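You operate a simulated robot arm through the tools that you are given. There is no shell and no other tool.

You are at the controls of a simulated robot arm. One attempt, no reset.

## Task
Clip the green and white leads at the desk's end, each connector in the clip of its colour.
Fine: lift the clip bar, seat them fully, shut the bar over them.

It is judged by the outcome, as a careful person would: the job done as asked, and still so three seconds after it is handed in. It fails if anything else is knocked over, pushed out of place, dropped, spilled or broken.

## Robot
A 6-joint arm with a two-finger parallel gripper, fixed in place. Base frame: the origin is on the floor under the middle of its stand, x ahead of it, y to its left, z up. Lengths are in cm, angles in rad, forces in N, time in s.
With the tool pointing down near the work surface it reaches from about 22 to 62 cm from the base axis. Its first joint turns from -2.007 to 2.007 rad. Payload 3.43 kg.
Tool frame: the origin (TCP) lies between the finger pads and is the grasp point; the fingertips stand 3.4 cm ahead of it; z points along the fingers, y is the line along which they close. Largest opening 12.8 cm; finger width 2.4, thickness 1.2; the body of the gripper, 4.8 by 13 cm, starts 9.6 cm behind the TCP.
Orientation is that of the tool frame in the base frame, as [roll, pitch, yaw] about the fixed x, y, z axes, in that order (R = Rz(yaw) Ry(pitch) Rx(roll)). With the fingers straight down and closing along the base's y, the tool's x points along the base's -x, its y along +y and its z along -z.

## Interface
- The arm moves only by the tool apply_moves. Its argument "rows" is one flat list of numbers, 7 for each row, row after row: the gripper command, from -1 (shut) to 1 (fully open), values between in proportion, then the shift along the tool's x, y, z in units of 25 mm (1.0 is 25 mm), then the turn, a rotation vector about the tool's x, y, z in units of 6 degrees (1.0 is 6 degrees). In form: [jaw, dx, dy, dz, ax, ay, az, jaw, dx, dy, dz, ax, ay, az, ...]. A call has 1 to 20 rows; each row shifts and turns the commanded pose from where the row before left it, along the tool's axes as they then stand. A call with a number of a shift or a turn outside -1 to 1 is refused whole. Rows are played at 5 a second. More than 5 cm and 0.15 rad between two rows, or a gripper value outside its range, and nothing of the call is played. Where a pose cannot be reached the arm comes as near as it can. A force on the tool above 40 N (or 10 N above the force at the start of the call, whichever is more), or a blocked arm, ends the call early, and 0.2 s more pass. The fingers move at their own pace (about 15.3 cm/s each) and stop on an object; they squeeze with about 21 N. The grip force told is the motor's: it shows also when the fingers shut on nothing. Time passes only in rows, and 0.2 s behind the last, so rows that do not move let the fingers close. It gives the time, the measured TCP pose, the force on the tool (base axes), the opening and the grip force at its end, in the units of the frame above (readings bear some noise), with the torque about the TCP (base axes, N m) and any sound that the robot's microphone picked up.
- Cameras (640 x 400 px; columns grow to the right, rows downward): "scene" is fixed at [39.88, 64.95, 145.46]; the picture's right is [-0.96, 0.28, 0.00], its down [0.09, 0.31, -0.95] and it looks along [-0.26, -0.91, -0.32] (base axes); focal length 356 px, centre (320, 200). "wrist" rides on the gripper at [7.6, -1.1, -16] in the tool frame; the picture's right is [0.15, 0.99, 0.00], its down [-0.88, 0.13, -0.46] and it looks along [-0.45, 0.07, 0.89] (tool axes); focal length 234 px, centre (320, 200). There is no depth. A picture from a camera that has moved, and an enlarged one, comes with that camera's place and axes in the base frame and with its lens.
- snapshot(camera): a new picture of that camera. The clock stands still meanwhile.
- lift_body(by): slides the trunk up (or, below 0, down) by that many cm; the arm rides with it, the base frame stays. It gives what a move gives, with no picture.
- close_up(camera, box): a new picture of the part [left, top, right, bottom] of that camera's present view, enlarged. The clock stands still meanwhile.
- hand_in(): hands the job in; it is judged then, once.

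Places have to be worked out from the pictures, the camera data and where the tool is seen. Open the gripper and draw the arm clear of the work before you hand the job in, unless the task says otherwise.

The tools are called as a command line: name --argument value ..., lists and objects as JSON in quotes. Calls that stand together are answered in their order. apply_moves: Moves the arm, as the interface text tells. Its arguments: {"type":"object","properties":{"rows":{"type":"array","items":{"type":"number"}}},"required":["rows"]} The other tools are called the same way: lift_body (by) moves the trunk up or down; snapshot (camera) takes a picture; close_up (camera, box) takes an enlarged picture of a part of a camera's view; hand_in () hands the job in.

At the start:

```text
t: 0.0
tool_pos: [2.36, -44.19, 118.71]
ee_rot: [-3.141, 0.001, -3.141]
contact_force: [0.3, -0.6, -0.1]
wrist_torque: [0.0, -0.02, 0.01]
opening: 12.8
gripper_force: 0.1
trunk travel left (down, up): [-87.5, 11.5]
```

scene: 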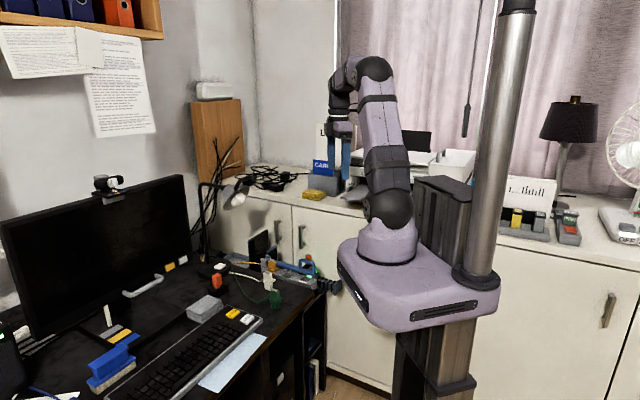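
wrist: 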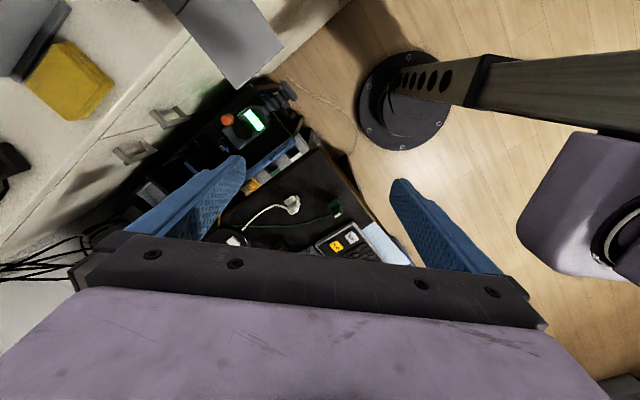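

I start by looking closely at the desk's end, where the leads and the clip bar seem to be.

close_up --camera "scene" --box '[180, 230, 340, 330]'

close_up --camera "wrist" --box '[200, 80, 420, 270]'

```text
4.00 times, centred on (260, 280) of scene
camera zoom: at [39.88, 64.95, 145.46], right [-0.96, 0.28, 0.0], down [0.09, 0.31, -0.95], along [-0.26, -0.91, -0.32], focal length 1424 px, centre (560, -120)
```

zoom: 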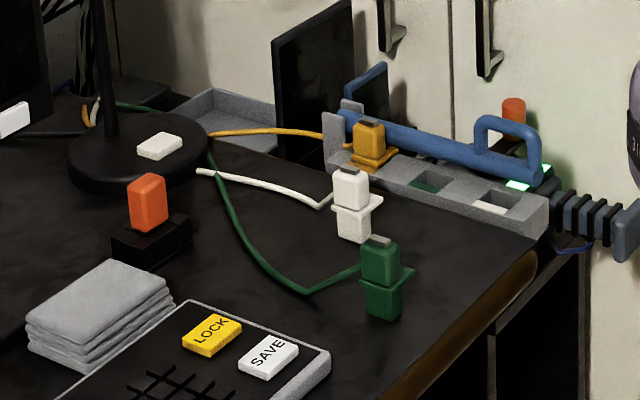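

```text
2.11 times, centred on (310, 175) of wrist
camera zoom: at [-5.14, -45.3, 134.87], right [-0.15, 0.99, 0.0], down [0.88, 0.13, 0.46], along [0.45, 0.07, -0.89], focal length 493 px, centre (341, 253)
```

zoom: 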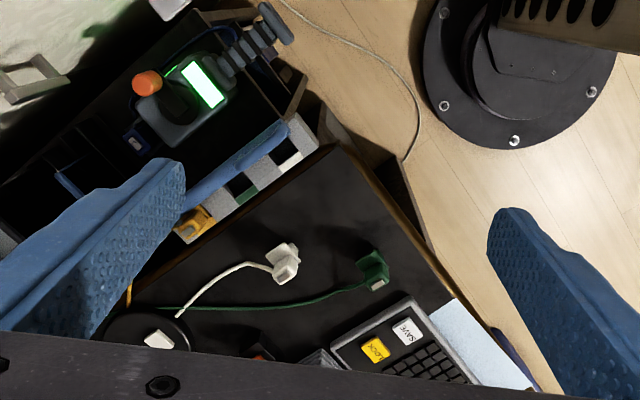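

I see a grey strip with a yellow connector seated, two empty clips (green, white) and a blue bar with a handle. I zoom in further to understand the mechanism.

close_up --camera "scene" --box '[255, 245, 345, 301]'

close_up --camera "scene" --box '[225, 260, 305, 310]'

close_up --camera "wrist" --box '[240, 80, 350, 170]'

close_up --camera "wrist" --box '[270, 150, 390, 250]'

```text
7.11 times, centred on (300, 273) of scene
camera zoom: at [39.88, 64.95, 145.46], right [-0.96, 0.28, 0.0], down [0.09, 0.31, -0.95], along [-0.26, -0.91, -0.32], focal length 2531 px, centre (462, -319)
```

zoom: 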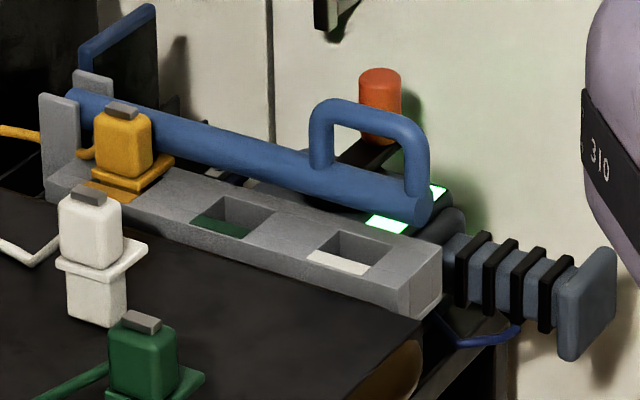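

```text
8.00 times, centred on (265, 285) of scene
camera zoom: at [39.88, 64.95, 145.46], right [-0.96, 0.28, 0.0], down [0.09, 0.31, -0.95], along [-0.26, -0.91, -0.32], focal length 2848 px, centre (760, -480)
```

zoom: 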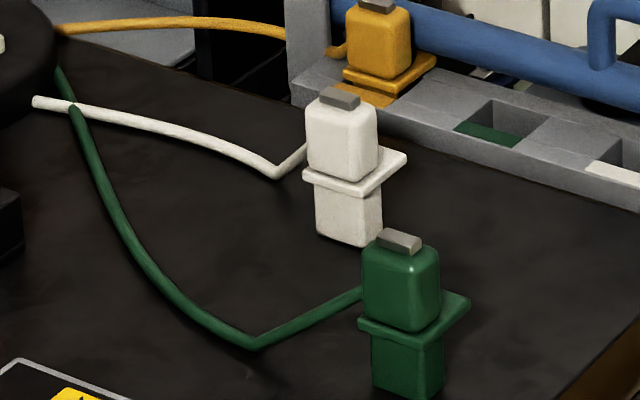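

```text
4.44 times, centred on (295, 125) of wrist
camera zoom: at [-5.14, -45.3, 134.87], right [-0.15, 0.99, 0.0], down [0.88, 0.13, 0.46], along [0.45, 0.07, -0.89], focal length 1041 px, centre (431, 533)
```

zoom: 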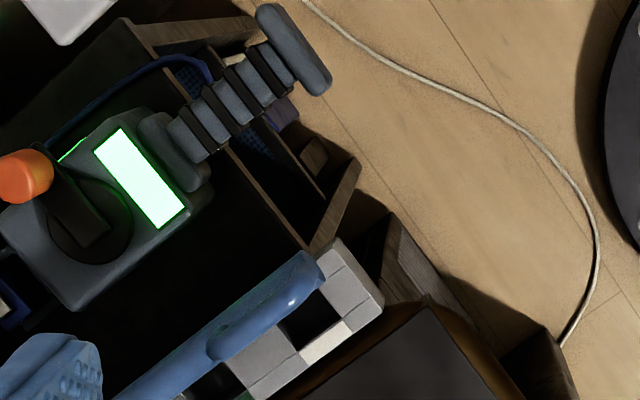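

```text
4.00 times, centred on (330, 200) of wrist
camera zoom: at [-5.14, -45.3, 134.87], right [-0.15, 0.99, 0.0], down [0.88, 0.13, 0.46], along [0.45, 0.07, -0.89], focal length 937 px, centre (280, 200)
```

zoom: 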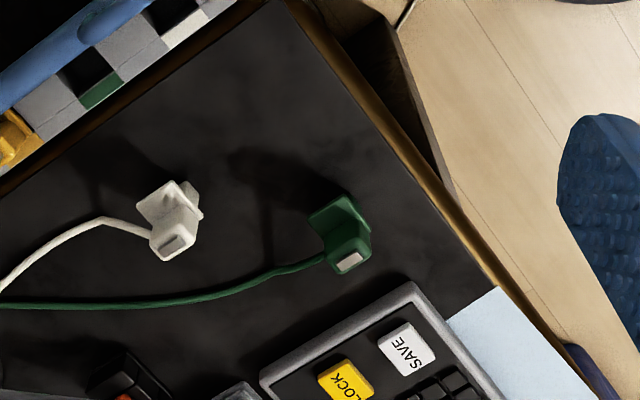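

Triangulating: strip top is near z≈73.5 with the white clip near (13,-50), the yellow connector near (24,-61), the white lead near (27,-47.5) and the green lead near (26,-36). I lower the trunk for a better view, since nothing lies under the tool there.

lift_body --by -14

```text
t: 1.7
tool_pos: [2.52, -44.19, 104.7]
ee_rot: [-3.139, 0.0, -3.142]
contact_force: [0.2, 0.9, -0.1]
wrist_torque: [-0.01, 0.01, -0.01]
opening: 12.79
gripper_force: 0.0
trunk travel left (down, up): [-73.5, 25.5]
```

Now I move over the clip strip, keeping well above it, to look down with the wrist camera.

apply_moves --rows '[1, -0.8, -0.4, 0.4, 0, 0, 0, 1, -0.8, -0.4, 0.4, 0, 0, 0, 1, -0.8, -0.4, 0.4, 0, 0, 0, 1, -0.8, -0.4, 0.4, 0, 0, 0, 1, -0.8, -0.4, 0.4, 0, 0, 0, 1, -0.8, -0.4, 0.4, 0, 0, 0, 1, 0, 0, 0, 0, 0, 0]'

snapshot --camera "wrist"

snapshot --camera "scene"

```text
t: 3.3
tool_pos: [14.31, -50.04, 98.74]
ee_rot: [3.141, -0.001, 3.141]
contact_force: [0.3, 0.0, 0.3]
wrist_torque: [0.01, 0.03, 0.03]
opening: 12.81
gripper_force: 0.1
trunk travel left (down, up): [-73.5, 25.5]
```

```text
taken
camera wrist: at [6.81, -51.26, 114.9], right [-0.15, 0.99, 0.0], down [0.88, 0.13, 0.46], along [0.45, 0.07, -0.89], focal length 234 px, centre (320, 200)
```

wrist: 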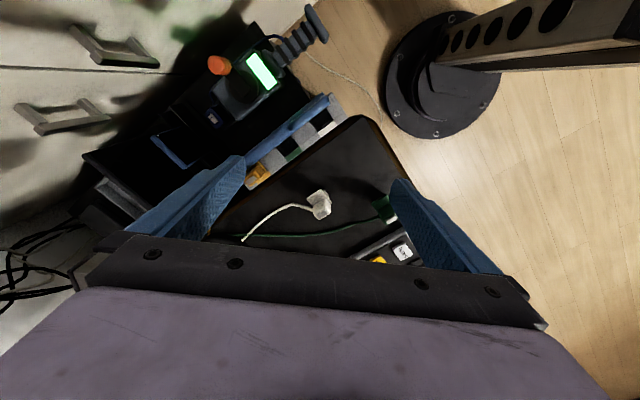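

```text
taken
```

scene: 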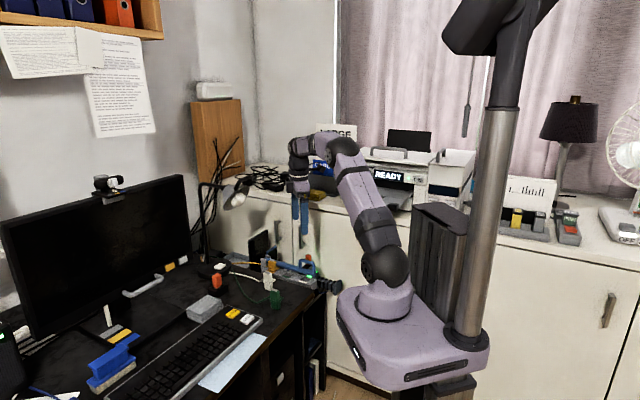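

The strip lies just left-above centre of the view. I enlarge it.

close_up --camera "wrist" --box '[230, 80, 358, 200]'

close_up --camera "wrist" --box '[280, 80, 360, 150]'

close_up --camera "wrist" --box '[290, 170, 410, 250]'

```text
3.33 times, centred on (294, 140) of wrist
camera zoom: at [6.81, -51.26, 114.9], right [-0.15, 0.99, 0.0], down [0.88, 0.13, 0.46], along [0.45, 0.07, -0.89], focal length 781 px, centre (407, 400)
```

zoom: 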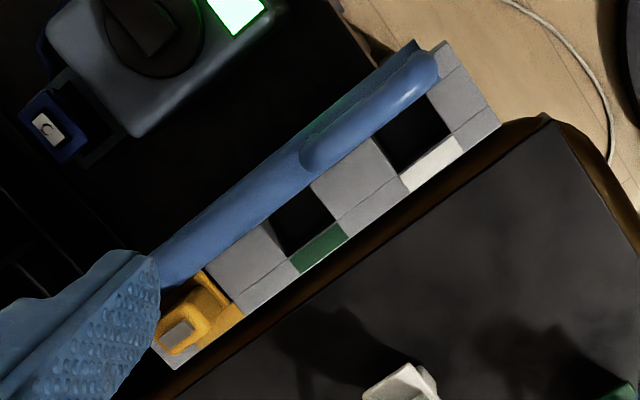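

```text
5.71 times, centred on (320, 115) of wrist
camera zoom: at [6.81, -51.26, 114.9], right [-0.15, 0.99, 0.0], down [0.88, 0.13, 0.46], along [0.45, 0.07, -0.89], focal length 1338 px, centre (320, 686)
```

zoom: 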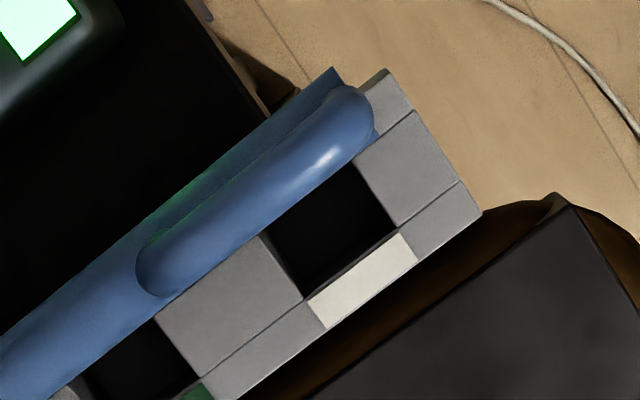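

```text
5.00 times, centred on (350, 210) of wrist
camera zoom: at [6.81, -51.26, 114.9], right [-0.15, 0.99, 0.0], down [0.88, 0.13, 0.46], along [0.45, 0.07, -0.89], focal length 1171 px, centre (170, 150)
```

zoom: 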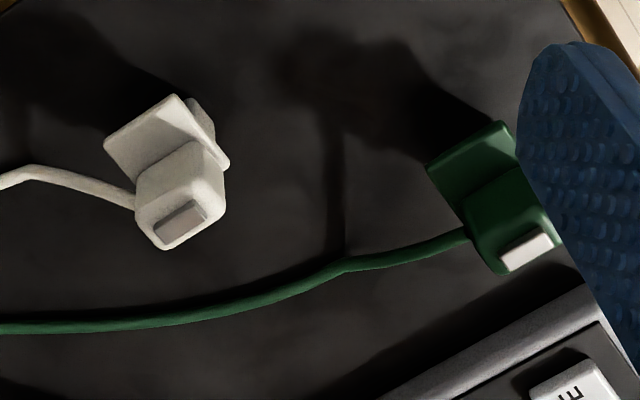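

The bar is hinged at the posts by the yellow connector and is now shut; the loop handle's top rod is near (11.4,-52.3,80.4). The holes are near white (12.7,-50) and green (18.1,-55.1). I turn the tool by 45° so the fingers will close across the strip, then look again.

apply_moves --rows '[1, 0, 0, 0, 0, 0, 0.95, 1, 0, 0, 0, 0, 0, 0.95, 1, 0, 0, 0, 0, 0, 0.95, 1, 0, 0, 0, 0, 0, 0.95, 1, 0, 0, 0, 0, 0, 0.95, 1, 0, 0, 0, 0, 0, 0.95, 1, 0, 0, 0, 0, 0, 0.9, 1, 0, 0, 0, 0, 0, 0.9, 1, 0, 0, 0, 0, 0, 0]'

snapshot --camera "wrist"

close_up --camera "wrist" --box '[250, 60, 410, 200]'

```text
t: 5.3
tool_pos: [14.41, -50.23, 98.68]
ee_rot: [3.141, 0.0, 2.354]
contact_force: [0.5, -0.3, 0.0]
wrist_torque: [0.01, 0.0, -0.01]
opening: 12.79
gripper_force: 0.1
trunk travel left (down, up): [-73.5, 25.5]
```

```text
taken
camera wrist: at [8.31, -45.65, 114.83], right [0.6, 0.8, 0.0], down [0.71, -0.53, 0.46], along [0.37, -0.27, -0.89], focal length 234 px, centre (320, 200)
```

wrist: 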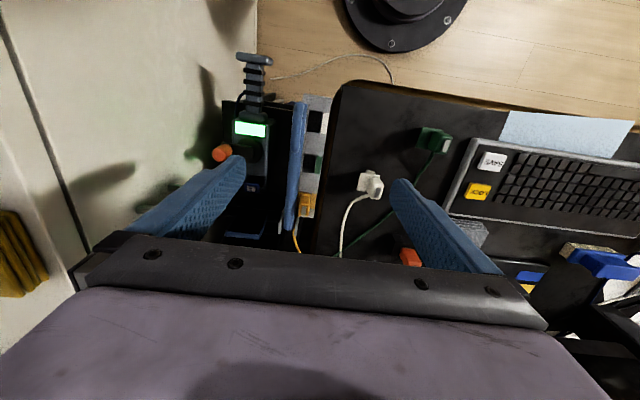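

```text
2.86 times, centred on (330, 130) of wrist
camera zoom: at [8.31, -45.65, 114.83], right [0.6, 0.8, 0.0], down [0.71, -0.53, 0.46], along [0.37, -0.27, -0.89], focal length 669 px, centre (291, 400)
```

zoom: 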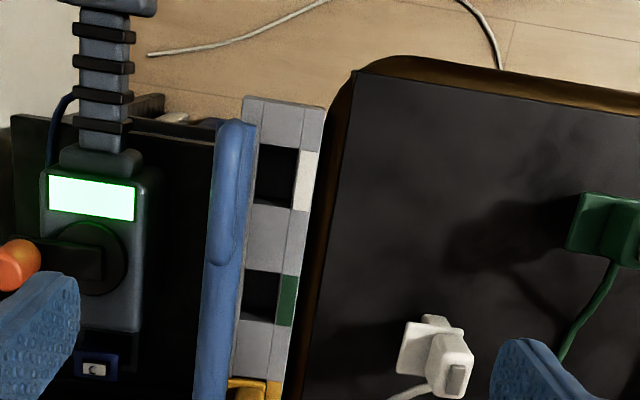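

The strip runs at about -45° in base (matching the present tool yaw). The handle's top rod is near (11.5,-51.8,80.4); I move above it, half-opening the gripper, and check.

apply_moves --rows '[0, 0.093, -0.316, 0.87, 0, 0, 0, 0, 0.093, -0.316, 0.87, 0, 0, 0, 0, 0.093, -0.316, 0.87, 0, 0, 0, 0, 0.093, -0.316, 0.87, 0, 0, 0, 0, 0, 0, 0, 0, 0, 0]'

snapshot --camera "wrist"

close_up --camera "scene" --box '[235, 205, 345, 295]'

```text
t: 6.5
tool_pos: [11.45, -51.91, 90.09]
ee_rot: [3.14, 0.0, 2.357]
contact_force: [-0.2, 0.1, -0.1]
wrist_torque: [0.02, -0.01, 0.03]
opening: 6.42
gripper_force: 0.1
trunk travel left (down, up): [-73.5, 25.5]
```

```text
taken
camera wrist: at [5.4, -47.28, 106.11], right [0.6, 0.8, 0.0], down [0.71, -0.53, 0.46], along [0.37, -0.27, -0.89], focal length 234 px, centre (320, 200)
```

wrist: 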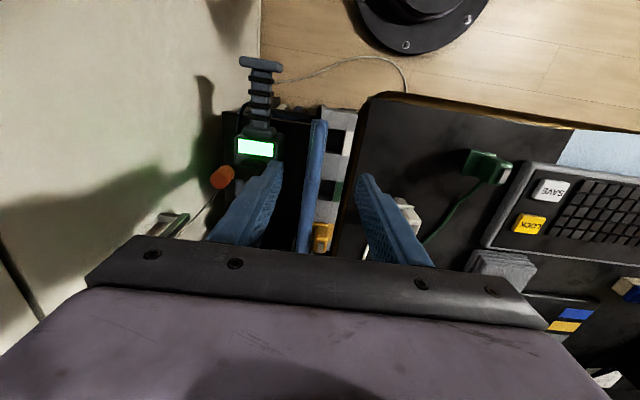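

```text
4.44 times, centred on (290, 250) of scene
camera zoom: at [39.88, 64.95, 145.46], right [-0.96, 0.28, 0.0], down [0.09, 0.31, -0.95], along [-0.26, -0.91, -0.32], focal length 1582 px, centre (453, -22)
```

zoom: 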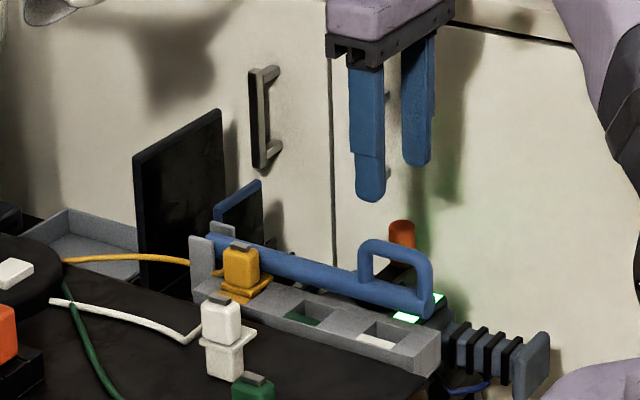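

The tool is roughly over the handle. I enlarge to measure the lateral offset to the handle rod.

close_up --camera "wrist" --box '[250, 90, 410, 250]'

close_up --camera "wrist" --box '[280, 100, 370, 190]'

```text
2.50 times, centred on (330, 170) of wrist
camera zoom: at [5.4, -47.28, 106.11], right [0.6, 0.8, 0.0], down [0.71, -0.53, 0.46], along [0.37, -0.27, -0.89], focal length 585 px, centre (295, 275)
```

zoom: 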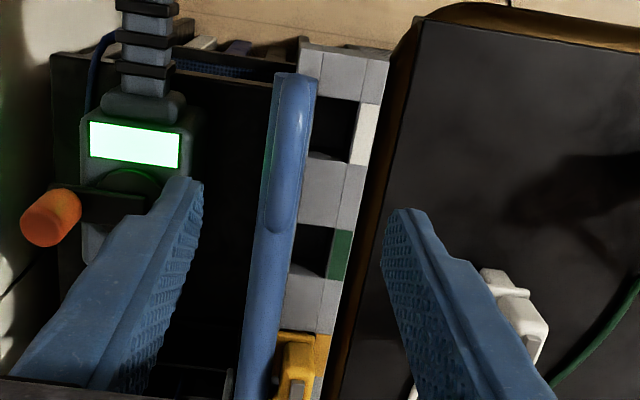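

```text
4.44 times, centred on (325, 145) of wrist
camera zoom: at [5.4, -47.28, 106.11], right [0.6, 0.8, 0.0], down [0.71, -0.53, 0.46], along [0.37, -0.27, -0.89], focal length 1041 px, centre (298, 444)
```

zoom: 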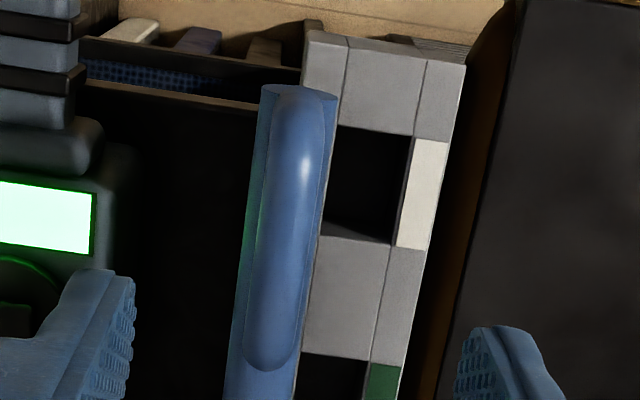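

The rod is aligned with the tool's x axis, offset about -0.3 cm in tool y and +0.4 in x. I descend so that the fingers straddle the handle's top rod.

apply_moves --rows '[0, 0.08, -0.06, 0.8, 0, 0, 0, 0, 0.04, -0.05, 0.8, 0, 0, 0, 0, 0.04, 0, 0.8, 0, 0, 0, 0, 0, 0, 0.7, 0, 0, 0, 0, 0, 0, 0.5, 0, 0, 0, 0, 0, 0, 0, 0, 0, 0]'

close_up --camera "scene" --box '[255, 225, 345, 295]'

close_up --camera "wrist" --box '[250, 90, 410, 250]'

```text
t: 7.9
tool_pos: [11.0, -51.64, 81.05]
ee_rot: [3.14, -0.003, 2.356]
contact_force: [0.7, -0.3, -0.4]
wrist_torque: [0.03, -0.01, -0.02]
opening: 6.41
gripper_force: 0.1
trunk travel left (down, up): [-73.5, 25.5]
```

```text
5.71 times, centred on (300, 260) of scene
camera zoom: at [39.88, 64.95, 145.46], right [-0.96, 0.28, 0.0], down [0.09, 0.31, -0.95], along [-0.26, -0.91, -0.32], focal length 2034 px, centre (434, -143)
```

zoom: 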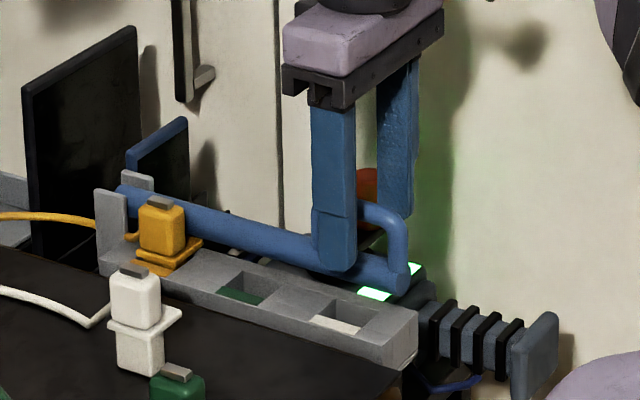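

```text
2.50 times, centred on (330, 170) of wrist
camera zoom: at [4.91, -47.05, 97.09], right [0.6, 0.8, 0.0], down [0.71, -0.53, 0.46], along [0.37, -0.27, -0.89], focal length 585 px, centre (295, 275)
```

zoom: 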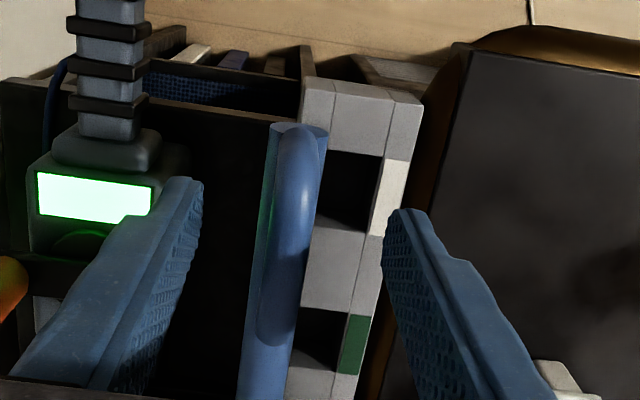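

The fingers straddle the handle rod with clearance above the bar. I close on it.

apply_moves --rows '[-1, 0, 0, 0.1, 0, 0, 0, -1, 0, 0, 0, 0, 0, 0, -1, 0, 0, 0, 0, 0, 0, -1, 0, 0, 0, 0, 0, 0]'

close_up --camera "wrist" --box '[250, 90, 410, 250]'

```text
t: 8.9
tool_pos: [11.03, -51.79, 80.82]
ee_rot: [-3.141, 0.001, 2.355]
contact_force: [-9.4, -7.3, 5.5]
wrist_torque: [-0.16, 0.04, -0.04]
opening: 1.32
gripper_force: 45.3
trunk travel left (down, up): [-73.5, 25.5]
```

```text
2.50 times, centred on (330, 170) of wrist
camera zoom: at [4.75, -47.15, 96.91], right [0.6, 0.8, 0.0], down [0.71, -0.53, 0.46], along [0.37, -0.27, -0.89], focal length 585 px, centre (295, 275)
```

zoom: 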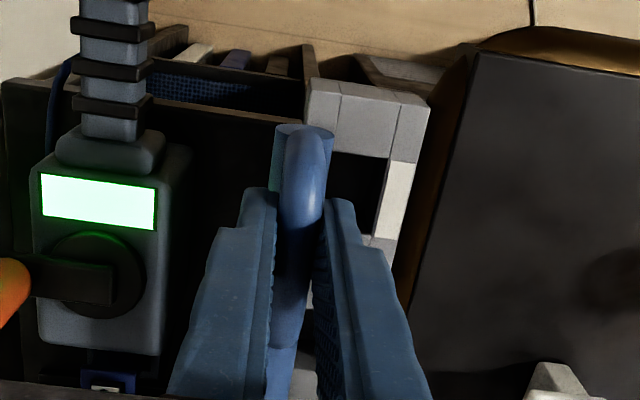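

The rod is gripped (1.32 cm). I ease the sideways push and lift the handle along its arc by about 10° as a first test.

apply_moves --rows '[-1, 0, -0.04, 0, 0, 0, 0, -1, -0.092, 0, -0.353, 0, 0, 0, -1, -0.108, 0, -0.348, 0, 0, 0, -1, -0.124, 0, -0.343, 0, 0, 0, -1, -0.14, 0, -0.337, 0, 0, 0, -1, 0, 0, 0, 0, 0, 0]'

close_up --camera "scene" --box '[255, 225, 345, 295]'

```text
t: 10.3
tool_pos: [11.6, -52.51, 84.2]
ee_rot: [3.138, -0.003, 2.355]
contact_force: [-13.0, 1.5, -4.0]
wrist_torque: [0.93, 1.1, -0.12]
opening: 1.31
gripper_force: 45.1
trunk travel left (down, up): [-73.5, 25.5]
```

```text
5.71 times, centred on (300, 260) of scene
camera zoom: at [39.88, 64.95, 145.46], right [-0.96, 0.28, 0.0], down [0.09, 0.31, -0.95], along [-0.26, -0.91, -0.32], focal length 2034 px, centre (434, -143)
```

zoom: 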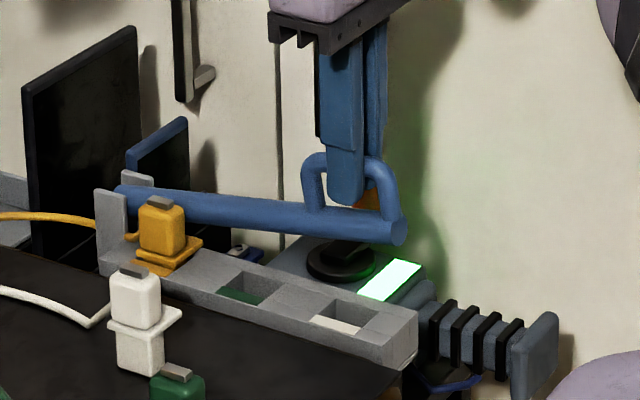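

The bar pivots up about the posts. The pads resist the rod's turning, so I lower to about 4° and loosen the fingers to see whether the hinge holds the bar by itself.

apply_moves --rows '[-1, 0.14, 0, 0.337, 0, 0, 0, -1, 0.124, 0, 0.343, 0, 0, 0, -1, 0, 0, 0, 0, 0, 0, -0.7, 0, 0, 0, 0, 0, 0, -0.6, 0, 0, 0, 0, 0, 0, -0.6, 0, 0, 0, 0, 0, 0]'

close_up --camera "scene" --box '[255, 225, 345, 295]'

```text
t: 11.7
tool_pos: [11.25, -52.06, 82.52]
ee_rot: [3.139, 0.002, 2.357]
contact_force: [-0.5, -0.4, 0.2]
wrist_torque: [-0.01, -0.03, 0.06]
opening: 2.57
gripper_force: 0.0
trunk travel left (down, up): [-73.5, 25.5]
```

```text
5.71 times, centred on (300, 260) of scene
camera zoom: at [39.88, 64.95, 145.46], right [-0.96, 0.28, 0.0], down [0.09, 0.31, -0.95], along [-0.26, -0.91, -0.32], focal length 2034 px, centre (434, -143)
```

zoom: 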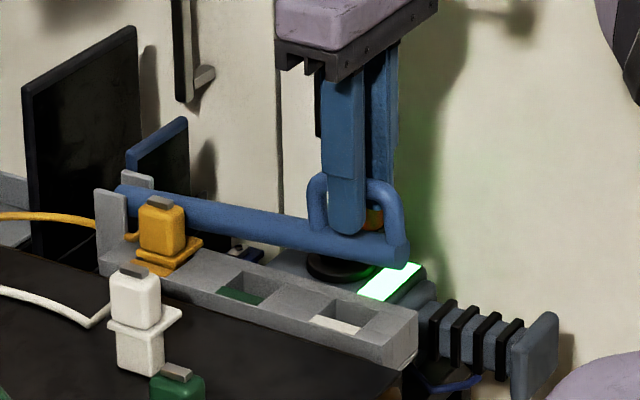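

The bar stays up when released: the hinge holds by friction. I tilt the tool 15° toward the robot, regrip the rod and swing it up another 25°, turning the tool along with it.

apply_moves --rows '[-0.6, 0, 0, 0, 0, -0.85, 0, -0.6, 0, 0, 0, 0, -0.85, 0, -0.6, 0, 0, 0, 0, -0.8, 0, -0.6, 0, 0, 0, 0, 0, 0, -1, 0, 0, 0, 0, 0, 0, -1, 0, 0, 0, 0, 0, 0, -1, 0, 0, 0, 0, 0, 0]'

```text
t: 13.3
tool_pos: [11.45, -52.22, 82.51]
ee_rot: [-3.141, 0.263, 2.355]
contact_force: [-1.8, -4.1, 0.0]
wrist_torque: [-0.1, 0.02, 0.0]
opening: 1.3
gripper_force: 45.4
trunk travel left (down, up): [-73.5, 25.5]
```

Gripped with little force and the tilt is in the intended direction. Now the swing of 25° along the arc.

apply_moves --rows '[-1, -0.211, 0, -0.298, 0, 0.417, 0, -1, -0.211, 0, -0.298, 0, 0.417, 0, -1, -0.211, 0, -0.298, 0, 0.417, 0, -1, -0.211, 0, -0.298, 0, 0.417, 0, -1, -0.211, 0, -0.298, 0, 0.417, 0, -1, -0.211, 0, -0.298, 0, 0.417, 0, -1, -0.211, 0, -0.298, 0, 0.417, 0, -1, -0.211, 0, -0.298, 0, 0.417, 0, -1, -0.211, 0, -0.298, 0, 0.417, 0, -1, -0.211, 0, -0.298, 0, 0.417, 0, -1, 0, 0, 0, 0, 0, 0]'

close_up --camera "scene" --box '[235, 195, 345, 295]'

```text
t: 15.7
tool_pos: [14.78, -55.54, 90.17]
ee_rot: [-3.141, -0.172, 2.356]
contact_force: [1.3, -10.0, 2.8]
wrist_torque: [-1.13, -1.01, 0.02]
opening: 1.32
gripper_force: 45.3
trunk travel left (down, up): [-73.5, 25.5]
```

```text
4.00 times, centred on (290, 245) of scene
camera zoom: at [39.88, 64.95, 145.46], right [-0.96, 0.28, 0.0], down [0.09, 0.31, -0.95], along [-0.26, -0.91, -0.32], focal length 1424 px, centre (440, 20)
```

zoom: 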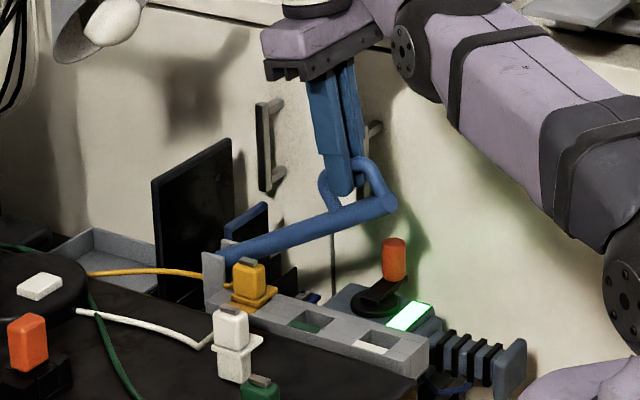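

The bar is up about 30°. I release, tilt the tool about 50° back toward the robot around the rod, and regrip for the next swing.

apply_moves --rows '[-0.55, 0, 0, 0, 0, 0, 0, -0.55, 0, 0, 0, 0, 0, 0, -0.55, 0, 0, 0, 0, -0.93, 0, -0.55, 0, 0, 0, 0, -0.93, 0, -0.55, 0, 0, 0, 0, -0.93, 0, -0.55, 0, 0, 0, 0, -0.93, 0, -0.55, 0, 0, 0, 0, -0.93, 0, -0.55, 0, 0, 0, 0, -0.93, 0, -0.55, 0, 0, 0, 0, -0.93, 0, -0.55, 0, 0, 0, 0, -0.93, 0, -0.55, 0, 0, 0, 0, -0.93, 0, -0.55, 0, 0, 0, 0, 0, 0]'

close_up --camera "scene" --box '[235, 195, 345, 295]'

snapshot --camera "wrist"

```text
t: 18.3
tool_pos: [14.68, -55.42, 90.2]
ee_rot: [3.142, 0.704, 2.356]
contact_force: [0.5, -1.2, 0.0]
wrist_torque: [-0.01, -0.03, 0.02]
opening: 2.87
gripper_force: 0.0
trunk travel left (down, up): [-73.5, 25.5]
```

```text
4.00 times, centred on (290, 245) of scene
camera zoom: at [39.88, 64.95, 145.46], right [-0.96, 0.28, 0.0], down [0.09, 0.31, -0.95], along [-0.26, -0.91, -0.32], focal length 1424 px, centre (440, 20)
```

zoom: 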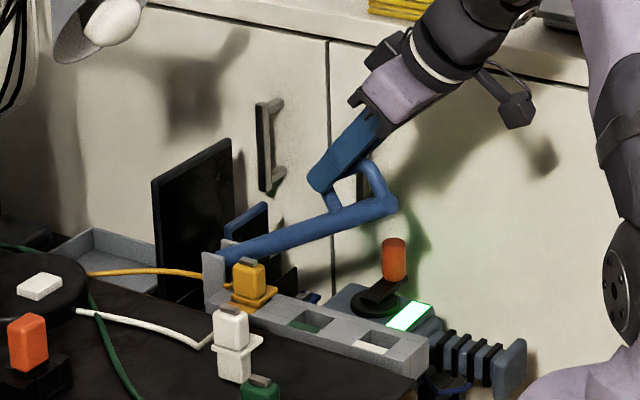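

```text
taken
camera wrist: at [2.51, -44.86, 97.61], right [0.62, 0.78, -0.1], down [0.36, -0.17, 0.92], along [0.7, -0.6, -0.39], focal length 234 px, centre (320, 200)
```

wrist: 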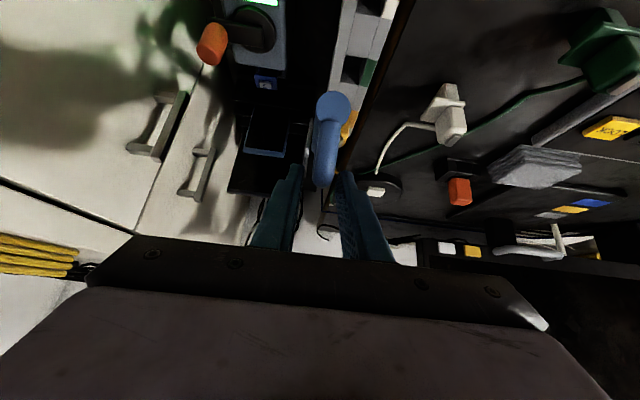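

The bar holds. I nudge the pads toward the rod, grip, and swing another 25°.

apply_moves --rows '[-0.55, 0.15, 0, 0, 0, 0, 0, -1, 0, 0, 0, 0, 0, 0, -1, 0, 0, 0, 0, 0, 0, -1, 0, 0, 0, 0, 0, 0, -1, -0.365, 0, -0.033, 0, 0.417, 0, -1, -0.365, 0, -0.033, 0, 0.417, 0, -1, -0.365, 0, -0.033, 0, 0.417, 0, -1, -0.365, 0, -0.033, 0, 0.417, 0, -1, 0, 0, 0, 0, 0, 0]'

close_up --camera "scene" --box '[235, 195, 345, 295]'

```text
t: 20.3
tool_pos: [16.33, -57.22, 92.34]
ee_rot: [3.141, 0.528, 2.357]
contact_force: [-4.8, -3.9, 1.7]
wrist_torque: [-0.15, -0.29, 0.22]
opening: 1.38
gripper_force: 45.4
trunk travel left (down, up): [-73.5, 25.5]
```

```text
4.00 times, centred on (290, 245) of scene
camera zoom: at [39.88, 64.95, 145.46], right [-0.96, 0.28, 0.0], down [0.09, 0.31, -0.95], along [-0.26, -0.91, -0.32], focal length 1424 px, centre (440, 20)
```

zoom: 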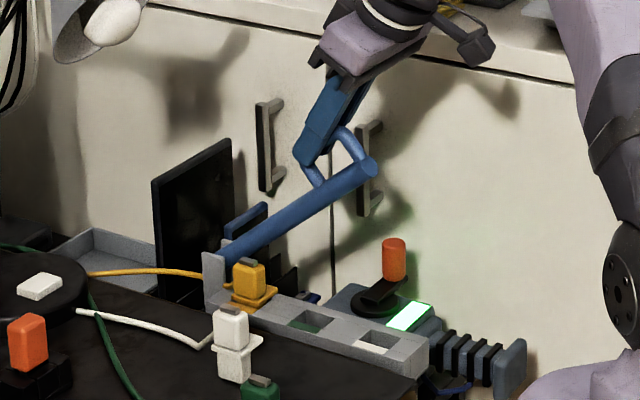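

It follows well with low force. I continue the swing by another 20°.

apply_moves --rows '[-1, -0.365, 0, -0.033, 0, 0.417, 0, -1, -0.365, 0, -0.033, 0, 0.417, 0, -1, -0.365, 0, -0.033, 0, 0.417, 0, -1, -0.365, 0, -0.033, 0, 0.417, 0, -1, -0.365, 0, -0.033, 0, 0.417, 0, -1, -0.365, 0, -0.033, 0, 0.417, 0, -1, -0.365, 0, -0.033, 0, 0.417, 0, -1, -0.365, 0, -0.033, 0, 0.417, 0, -1, 0, 0, 0, 0, 0, 0]'

close_up --camera "scene" --box '[235, 195, 345, 295]'

```text
t: 22.3
tool_pos: [20.16, -61.17, 95.18]
ee_rot: [-3.135, 0.186, 2.353]
contact_force: [-20.8, -32.4, 1.5]
wrist_torque: [-0.29, -1.98, 0.98]
opening: 1.39
gripper_force: 45.3
out of reach, approached as far as the arm can: row 8
trunk travel left (down, up): [-73.5, 25.5]
```

```text
4.00 times, centred on (290, 245) of scene
camera zoom: at [39.88, 64.95, 145.46], right [-0.96, 0.28, 0.0], down [0.09, 0.31, -0.95], along [-0.26, -0.91, -0.32], focal length 1424 px, centre (440, 20)
```

zoom: 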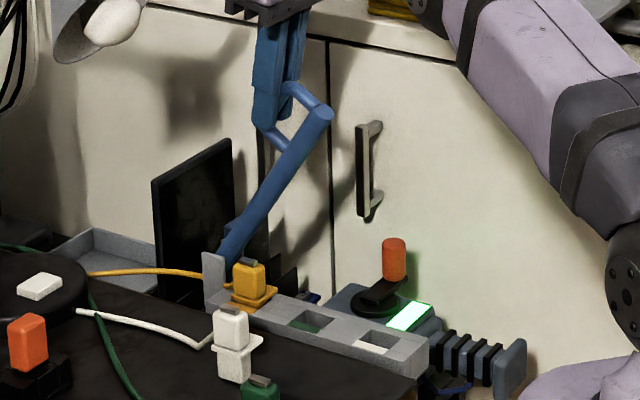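

The bar is up about 57° and the arm is at its reach, with a sideways load building. I release it now and back the fingers away toward the robot.

apply_moves --rows '[-0.3, 0, 0, 0, 0, 0, 0, -0.3, 0, 0, 0, 0, 0, 0, -0.3, 0.3, 0, 0, 0, 0, 0, -0.3, 0.3, 0, 0, 0, 0, 0]'

close_up --camera "scene" --box '[235, 195, 345, 295]'

snapshot --camera "wrist"

```text
t: 23.3
tool_pos: [19.66, -59.17, 95.1]
ee_rot: [3.142, 0.177, 2.355]
contact_force: [0.3, 0.3, -0.4]
wrist_torque: [0.0, 0.02, -0.03]
opening: 4.49
gripper_force: 0.1
trunk travel left (down, up): [-73.5, 25.5]
```

```text
4.00 times, centred on (290, 245) of scene
camera zoom: at [39.88, 64.95, 145.46], right [-0.96, 0.28, 0.0], down [0.09, 0.31, -0.95], along [-0.26, -0.91, -0.32], focal length 1424 px, centre (440, 20)
```

zoom: 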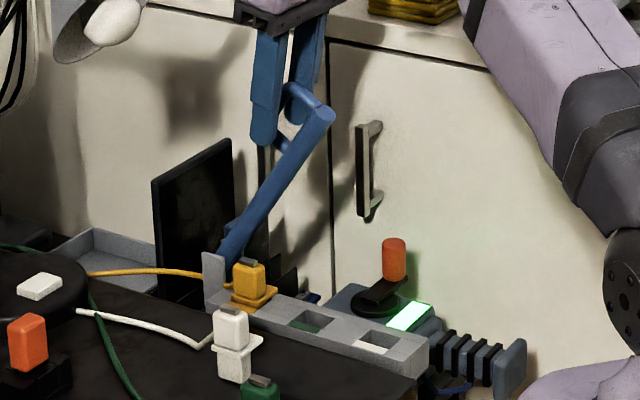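

```text
taken
camera wrist: at [11.66, -52.67, 109.46], right [0.6, 0.8, -0.03], down [0.65, -0.46, 0.6], along [0.47, -0.38, -0.8], focal length 234 px, centre (320, 200)
```

wrist: 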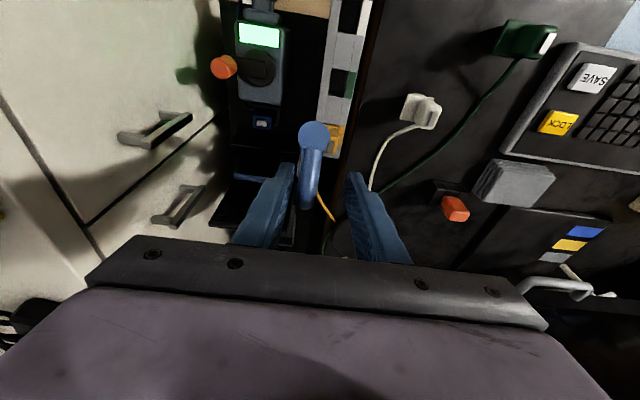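

The bar holds itself at about 55°. To clear the gripper when inserting I want it at 75–80°, so I withdraw along the strip, then I will push it from its underside with closed fingers.

apply_moves --rows '[-0.3, 0, -0.15, 0, 0, 0, 0, -0.3, 0.788, 0, -0.139, 0, 0, 0, -0.3, 0.788, 0, -0.139, 0, 0, 0, -0.3, 0.788, 0, -0.139, 0, 0, 0, -0.3, 0.788, 0, -0.139, 0, 0, 0, -0.3, 0.788, 0, -0.139, 0, 0, 0, -0.3, 0.788, 0, -0.139, 0, 0, 0, -0.3, 0.788, 0, -0.139, 0, 0, 0, -1, 0, 0, 0, 0, -0.9, 0, -1, 0, 0, 0, 0, -0.9, 0, -1, 0, 0, 0, 0, -0.9, 0, -1, 0, 0, 0, 0, -0.9, 0, -1, 0, 0, 0, 0, -0.9, 0, -1, 0, 0, 0, 0, -0.5, 0, -1, 0, 0, 0, 0, 0, 0]'

snapshot --camera "wrist"

close_up --camera "scene" --box '[235, 180, 365, 290]'

```text
t: 26.5
tool_pos: [9.41, -49.69, 94.95]
ee_rot: [-3.14, 0.704, 2.356]
contact_force: [0.0, -0.4, 0.0]
wrist_torque: [0.02, -0.01, -0.04]
opening: 0.0
gripper_force: 21.2
trunk travel left (down, up): [-73.5, 25.5]
```

```text
taken
camera wrist: at [-2.7, -39.04, 102.37], right [0.62, 0.78, -0.09], down [0.36, -0.17, 0.92], along [0.7, -0.6, -0.39], focal length 234 px, centre (320, 200)
```

wrist: 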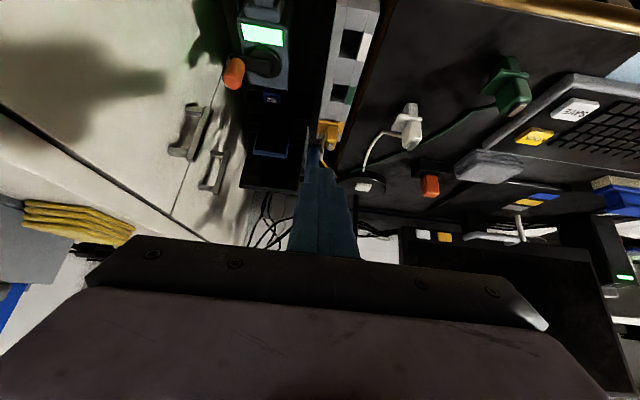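

```text
3.64 times, centred on (300, 235) of scene
camera zoom: at [39.88, 64.95, 145.46], right [-0.96, 0.28, 0.0], down [0.09, 0.31, -0.95], along [-0.26, -0.91, -0.32], focal length 1294 px, centre (393, 73)
```

zoom: 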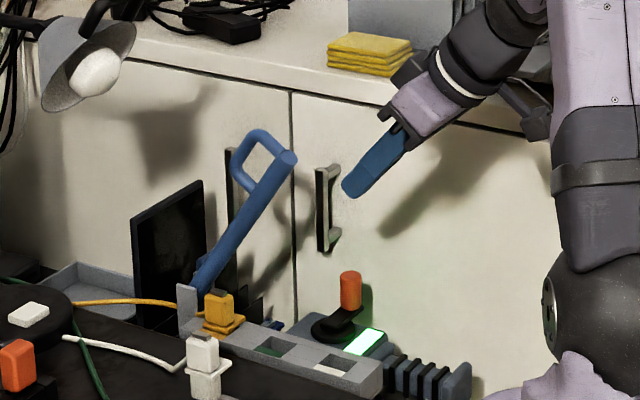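

The closed fingers line up with the bar. I slide the fingertips under the bar's free part and push up to about 65° first.

apply_moves --rows '[-1, -0.374, 0, 0.704, 0, 0, 0, -1, -0.374, 0, 0.704, 0, 0, 0, -1, -0.374, 0, 0.704, 0, 0, 0, -1, -0.374, 0, 0.704, 0, 0, 0, -1, -0.233, 0, 0.025, 0, 0, 0, -1, -0.234, 0, 0.025, 0, 0, 0, -1, -0.278, 0, 0.025, 0, 0, 0, -1, -0.278, 0, 0.026, 0, 0, 0, -1, -0.328, 0, 0.055, 0, 0, 0, -1, -0.328, 0, 0.055, 0, 0, 0]'

close_up --camera "scene" --box '[235, 180, 365, 290]'

```text
t: 28.7
tool_pos: [17.2, -57.55, 94.25]
ee_rot: [3.141, 0.703, 2.356]
contact_force: [-0.4, -0.5, 0.8]
wrist_torque: [-0.02, 0.02, 0.02]
opening: 0.0
gripper_force: 21.3
trunk travel left (down, up): [-73.5, 25.5]
```

```text
3.64 times, centred on (300, 235) of scene
camera zoom: at [39.88, 64.95, 145.46], right [-0.96, 0.28, 0.0], down [0.09, 0.31, -0.95], along [-0.26, -0.91, -0.32], focal length 1294 px, centre (393, 73)
```

zoom: 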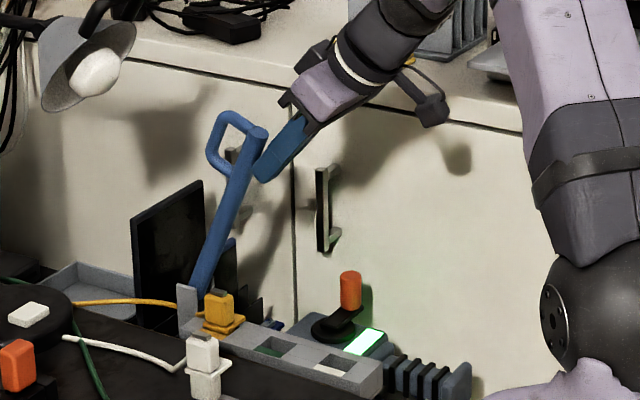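

It works: the bar is at about 65°. I continue pushing to about 78°.

apply_moves --rows '[-1, -0.321, 0, 0.086, 0, 0, 0, -1, -0.321, 0, 0.086, 0, 0, 0, -1, -0.312, 0, 0.112, 0, 0, 0, -1, -0.312, 0, 0.112, 0, 0, 0, -1, -0.304, 0, 0.14, 0, 0, 0, -1, -0.15, 0, 0.07, 0, 0, 0, -1, 0, 0, 0, 0, 0, 0]'

close_up --camera "scene" --box '[235, 180, 365, 290]'

```text
t: 30.3
tool_pos: [20.13, -60.53, 96.05]
ee_rot: [-3.141, 0.701, 2.356]
contact_force: [0.1, -0.9, -0.7]
wrist_torque: [-0.04, -0.01, 0.03]
opening: 0.01
gripper_force: 20.6
trunk travel left (down, up): [-73.5, 25.5]
```

```text
3.64 times, centred on (300, 235) of scene
camera zoom: at [39.88, 64.95, 145.46], right [-0.96, 0.28, 0.0], down [0.09, 0.31, -0.95], along [-0.26, -0.91, -0.32], focal length 1294 px, centre (393, 73)
```

zoom: 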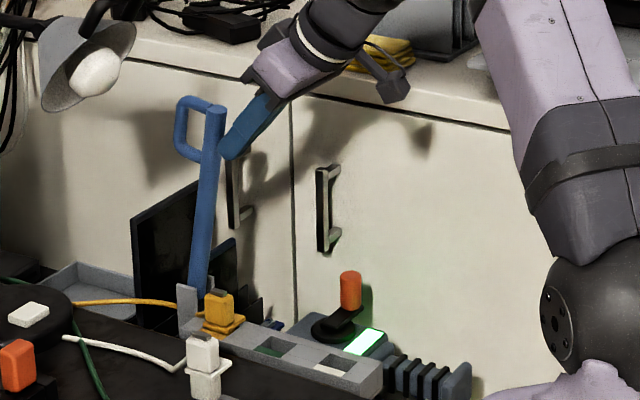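

The bar now stands at about 80° on its own. I back off, bring the tool upright and move over the white lead on the desk with the gripper opening.

apply_moves --rows '[-1, 0.8, 0, 0, 0, 0, 0, -1, 0.9, 0, -0.2, 0, 0, 0, -1, 0.4, 0, -0.3, 0, 0.95, 0, -1, 0, 0, -0.2, 0, 0.95, 0, -1, 0, 0, 0, 0, 0.95, 0, -1, 0, 0, 0, 0, 0.95, 0, -1, 0, 0, 0, 0, 0.95, 0, -1, 0, 0, 0, 0, 0.95, 0, -1, 0, 0, 0, 0, 0.99, 0, 0, 0, 0.9, 0, 0, 0, 0, 0, 0, 0.95, 0, 0, 0, 0, 0, 0, 0.95, 0, 0, 0, 0, 0, 0, 0.95, 0, 0, 0, 0, 0, 0, 0.95, 0, 0, 0, 0, 0, 0, 0.95, 0, 0, 0, 0, 0, 0, 0, 0, 0, 0, 0]'

snapshot --camera "wrist"

snapshot --camera "scene"

```text
t: 33.7
tool_pos: [26.75, -46.57, 93.96]
ee_rot: [-3.14, 0.001, 2.356]
contact_force: [0.4, 1.1, 0.3]
wrist_torque: [-0.01, 0.0, 0.0]
opening: 6.41
gripper_force: 0.2
trunk travel left (down, up): [-73.5, 25.5]
```

```text
taken
camera wrist: at [20.61, -42.01, 110.0], right [0.6, 0.8, 0.0], down [0.71, -0.53, 0.46], along [0.37, -0.27, -0.89], focal length 234 px, centre (320, 200)
```

wrist: 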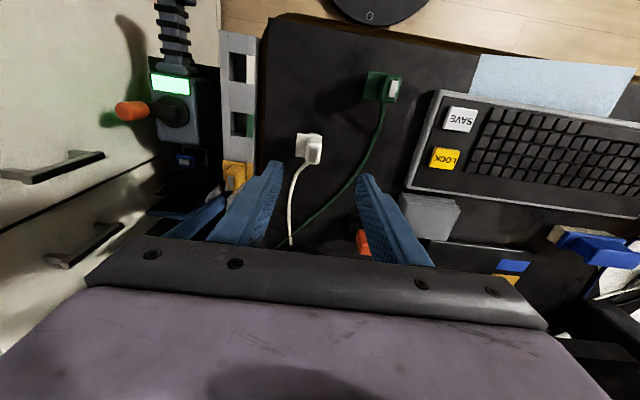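

```text
taken
```

scene: 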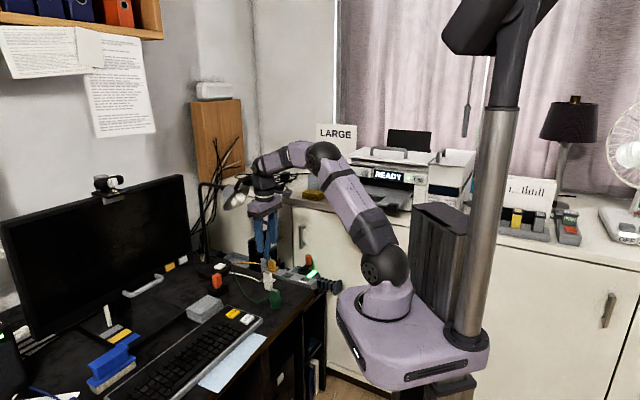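

Now I have a free view of the strip and both leads. I enlarge them to measure.

close_up --camera "wrist" --box '[200, 20, 300, 200]'

close_up --camera "wrist" --box '[280, 110, 350, 180]'

close_up --camera "wrist" --box '[350, 50, 420, 120]'

close_up --camera "scene" --box '[225, 230, 315, 310]'

```text
2.22 times, centred on (250, 110) of wrist
camera zoom: at [20.61, -42.01, 110.0], right [0.6, 0.8, 0.0], down [0.71, -0.53, 0.46], along [0.37, -0.27, -0.89], focal length 520 px, centre (476, 400)
```

zoom: 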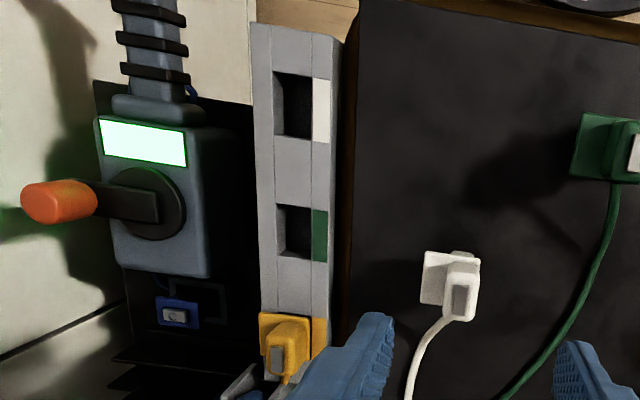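

```text
5.71 times, centred on (315, 145) of wrist
camera zoom: at [20.61, -42.01, 110.0], right [0.6, 0.8, 0.0], down [0.71, -0.53, 0.46], along [0.37, -0.27, -0.89], focal length 1338 px, centre (349, 514)
```

zoom: 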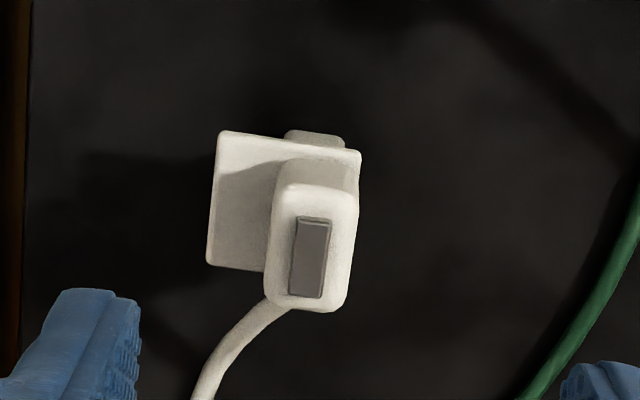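

```text
5.71 times, centred on (385, 85) of wrist
camera zoom: at [20.61, -42.01, 110.0], right [0.6, 0.8, 0.0], down [0.71, -0.53, 0.46], along [0.37, -0.27, -0.89], focal length 1338 px, centre (-51, 857)
```

zoom: 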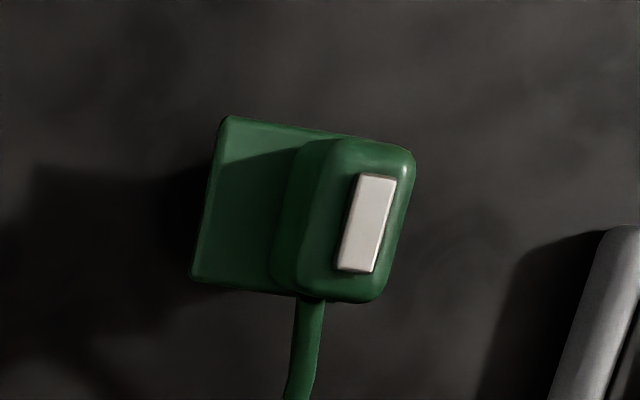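

```text
5.00 times, centred on (270, 270) of scene
camera zoom: at [39.88, 64.95, 145.46], right [-0.96, 0.28, 0.0], down [0.09, 0.31, -0.95], along [-0.26, -0.91, -0.32], focal length 1780 px, centre (570, -150)
```

zoom: 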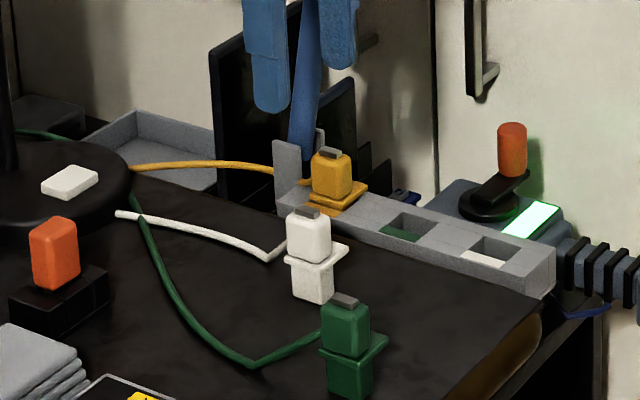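

Measured in the tool frame: the white lead's body centre is at (-1.1,-0.65), aligned with the strip; white hole (7.4,-12.35), green hole (-0.2,-12.35), and yellow's tab sits right over its hole centre. I line up over the white lead and go down to just above its top.

apply_moves --rows '[-0.2, -0.22, -0.13, 0.5, 0, 0, 0, -0.2, -0.22, -0.13, 0.7, 0, 0, 0, -0.2, 0, 0, 0.8, 0, 0, 0, -0.2, 0, 0, 0.8, 0, 0, 0, -0.2, 0, 0, 0.8, 0, 0, 0, -0.2, 0, 0, 0, 0, 0, 0]'

close_up --camera "wrist" --box '[250, 110, 390, 250]'

close_up --camera "scene" --box '[225, 230, 315, 310]'

```text
t: 35.1
tool_pos: [26.96, -48.04, 84.89]
ee_rot: [-3.14, 0.001, 2.356]
contact_force: [-0.2, 0.0, -0.1]
wrist_torque: [0.02, 0.02, 0.02]
opening: 5.12
gripper_force: 0.0
trunk travel left (down, up): [-73.5, 25.5]
```

```text
2.86 times, centred on (320, 180) of wrist
camera zoom: at [20.83, -43.33, 101.0], right [0.6, 0.8, 0.0], down [0.71, -0.53, 0.46], along [0.37, -0.27, -0.89], focal length 669 px, centre (320, 257)
```

zoom: 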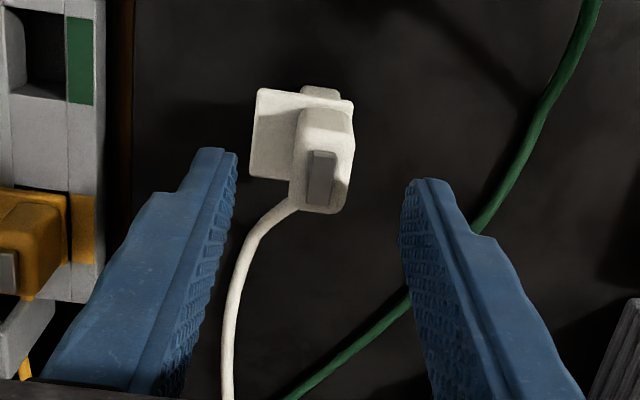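

```text
5.00 times, centred on (270, 270) of scene
camera zoom: at [39.88, 64.95, 145.46], right [-0.96, 0.28, 0.0], down [0.09, 0.31, -0.95], along [-0.26, -0.91, -0.32], focal length 1780 px, centre (570, -150)
```

zoom: 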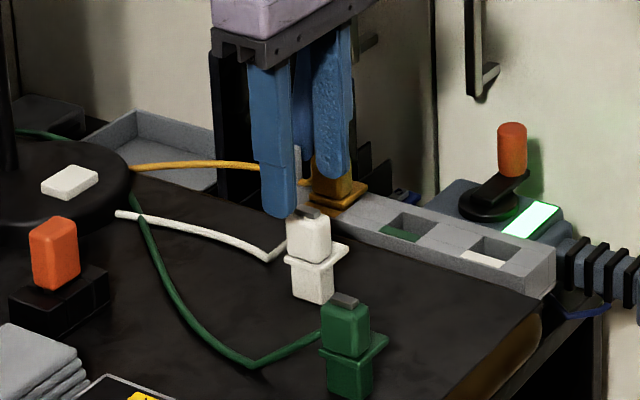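

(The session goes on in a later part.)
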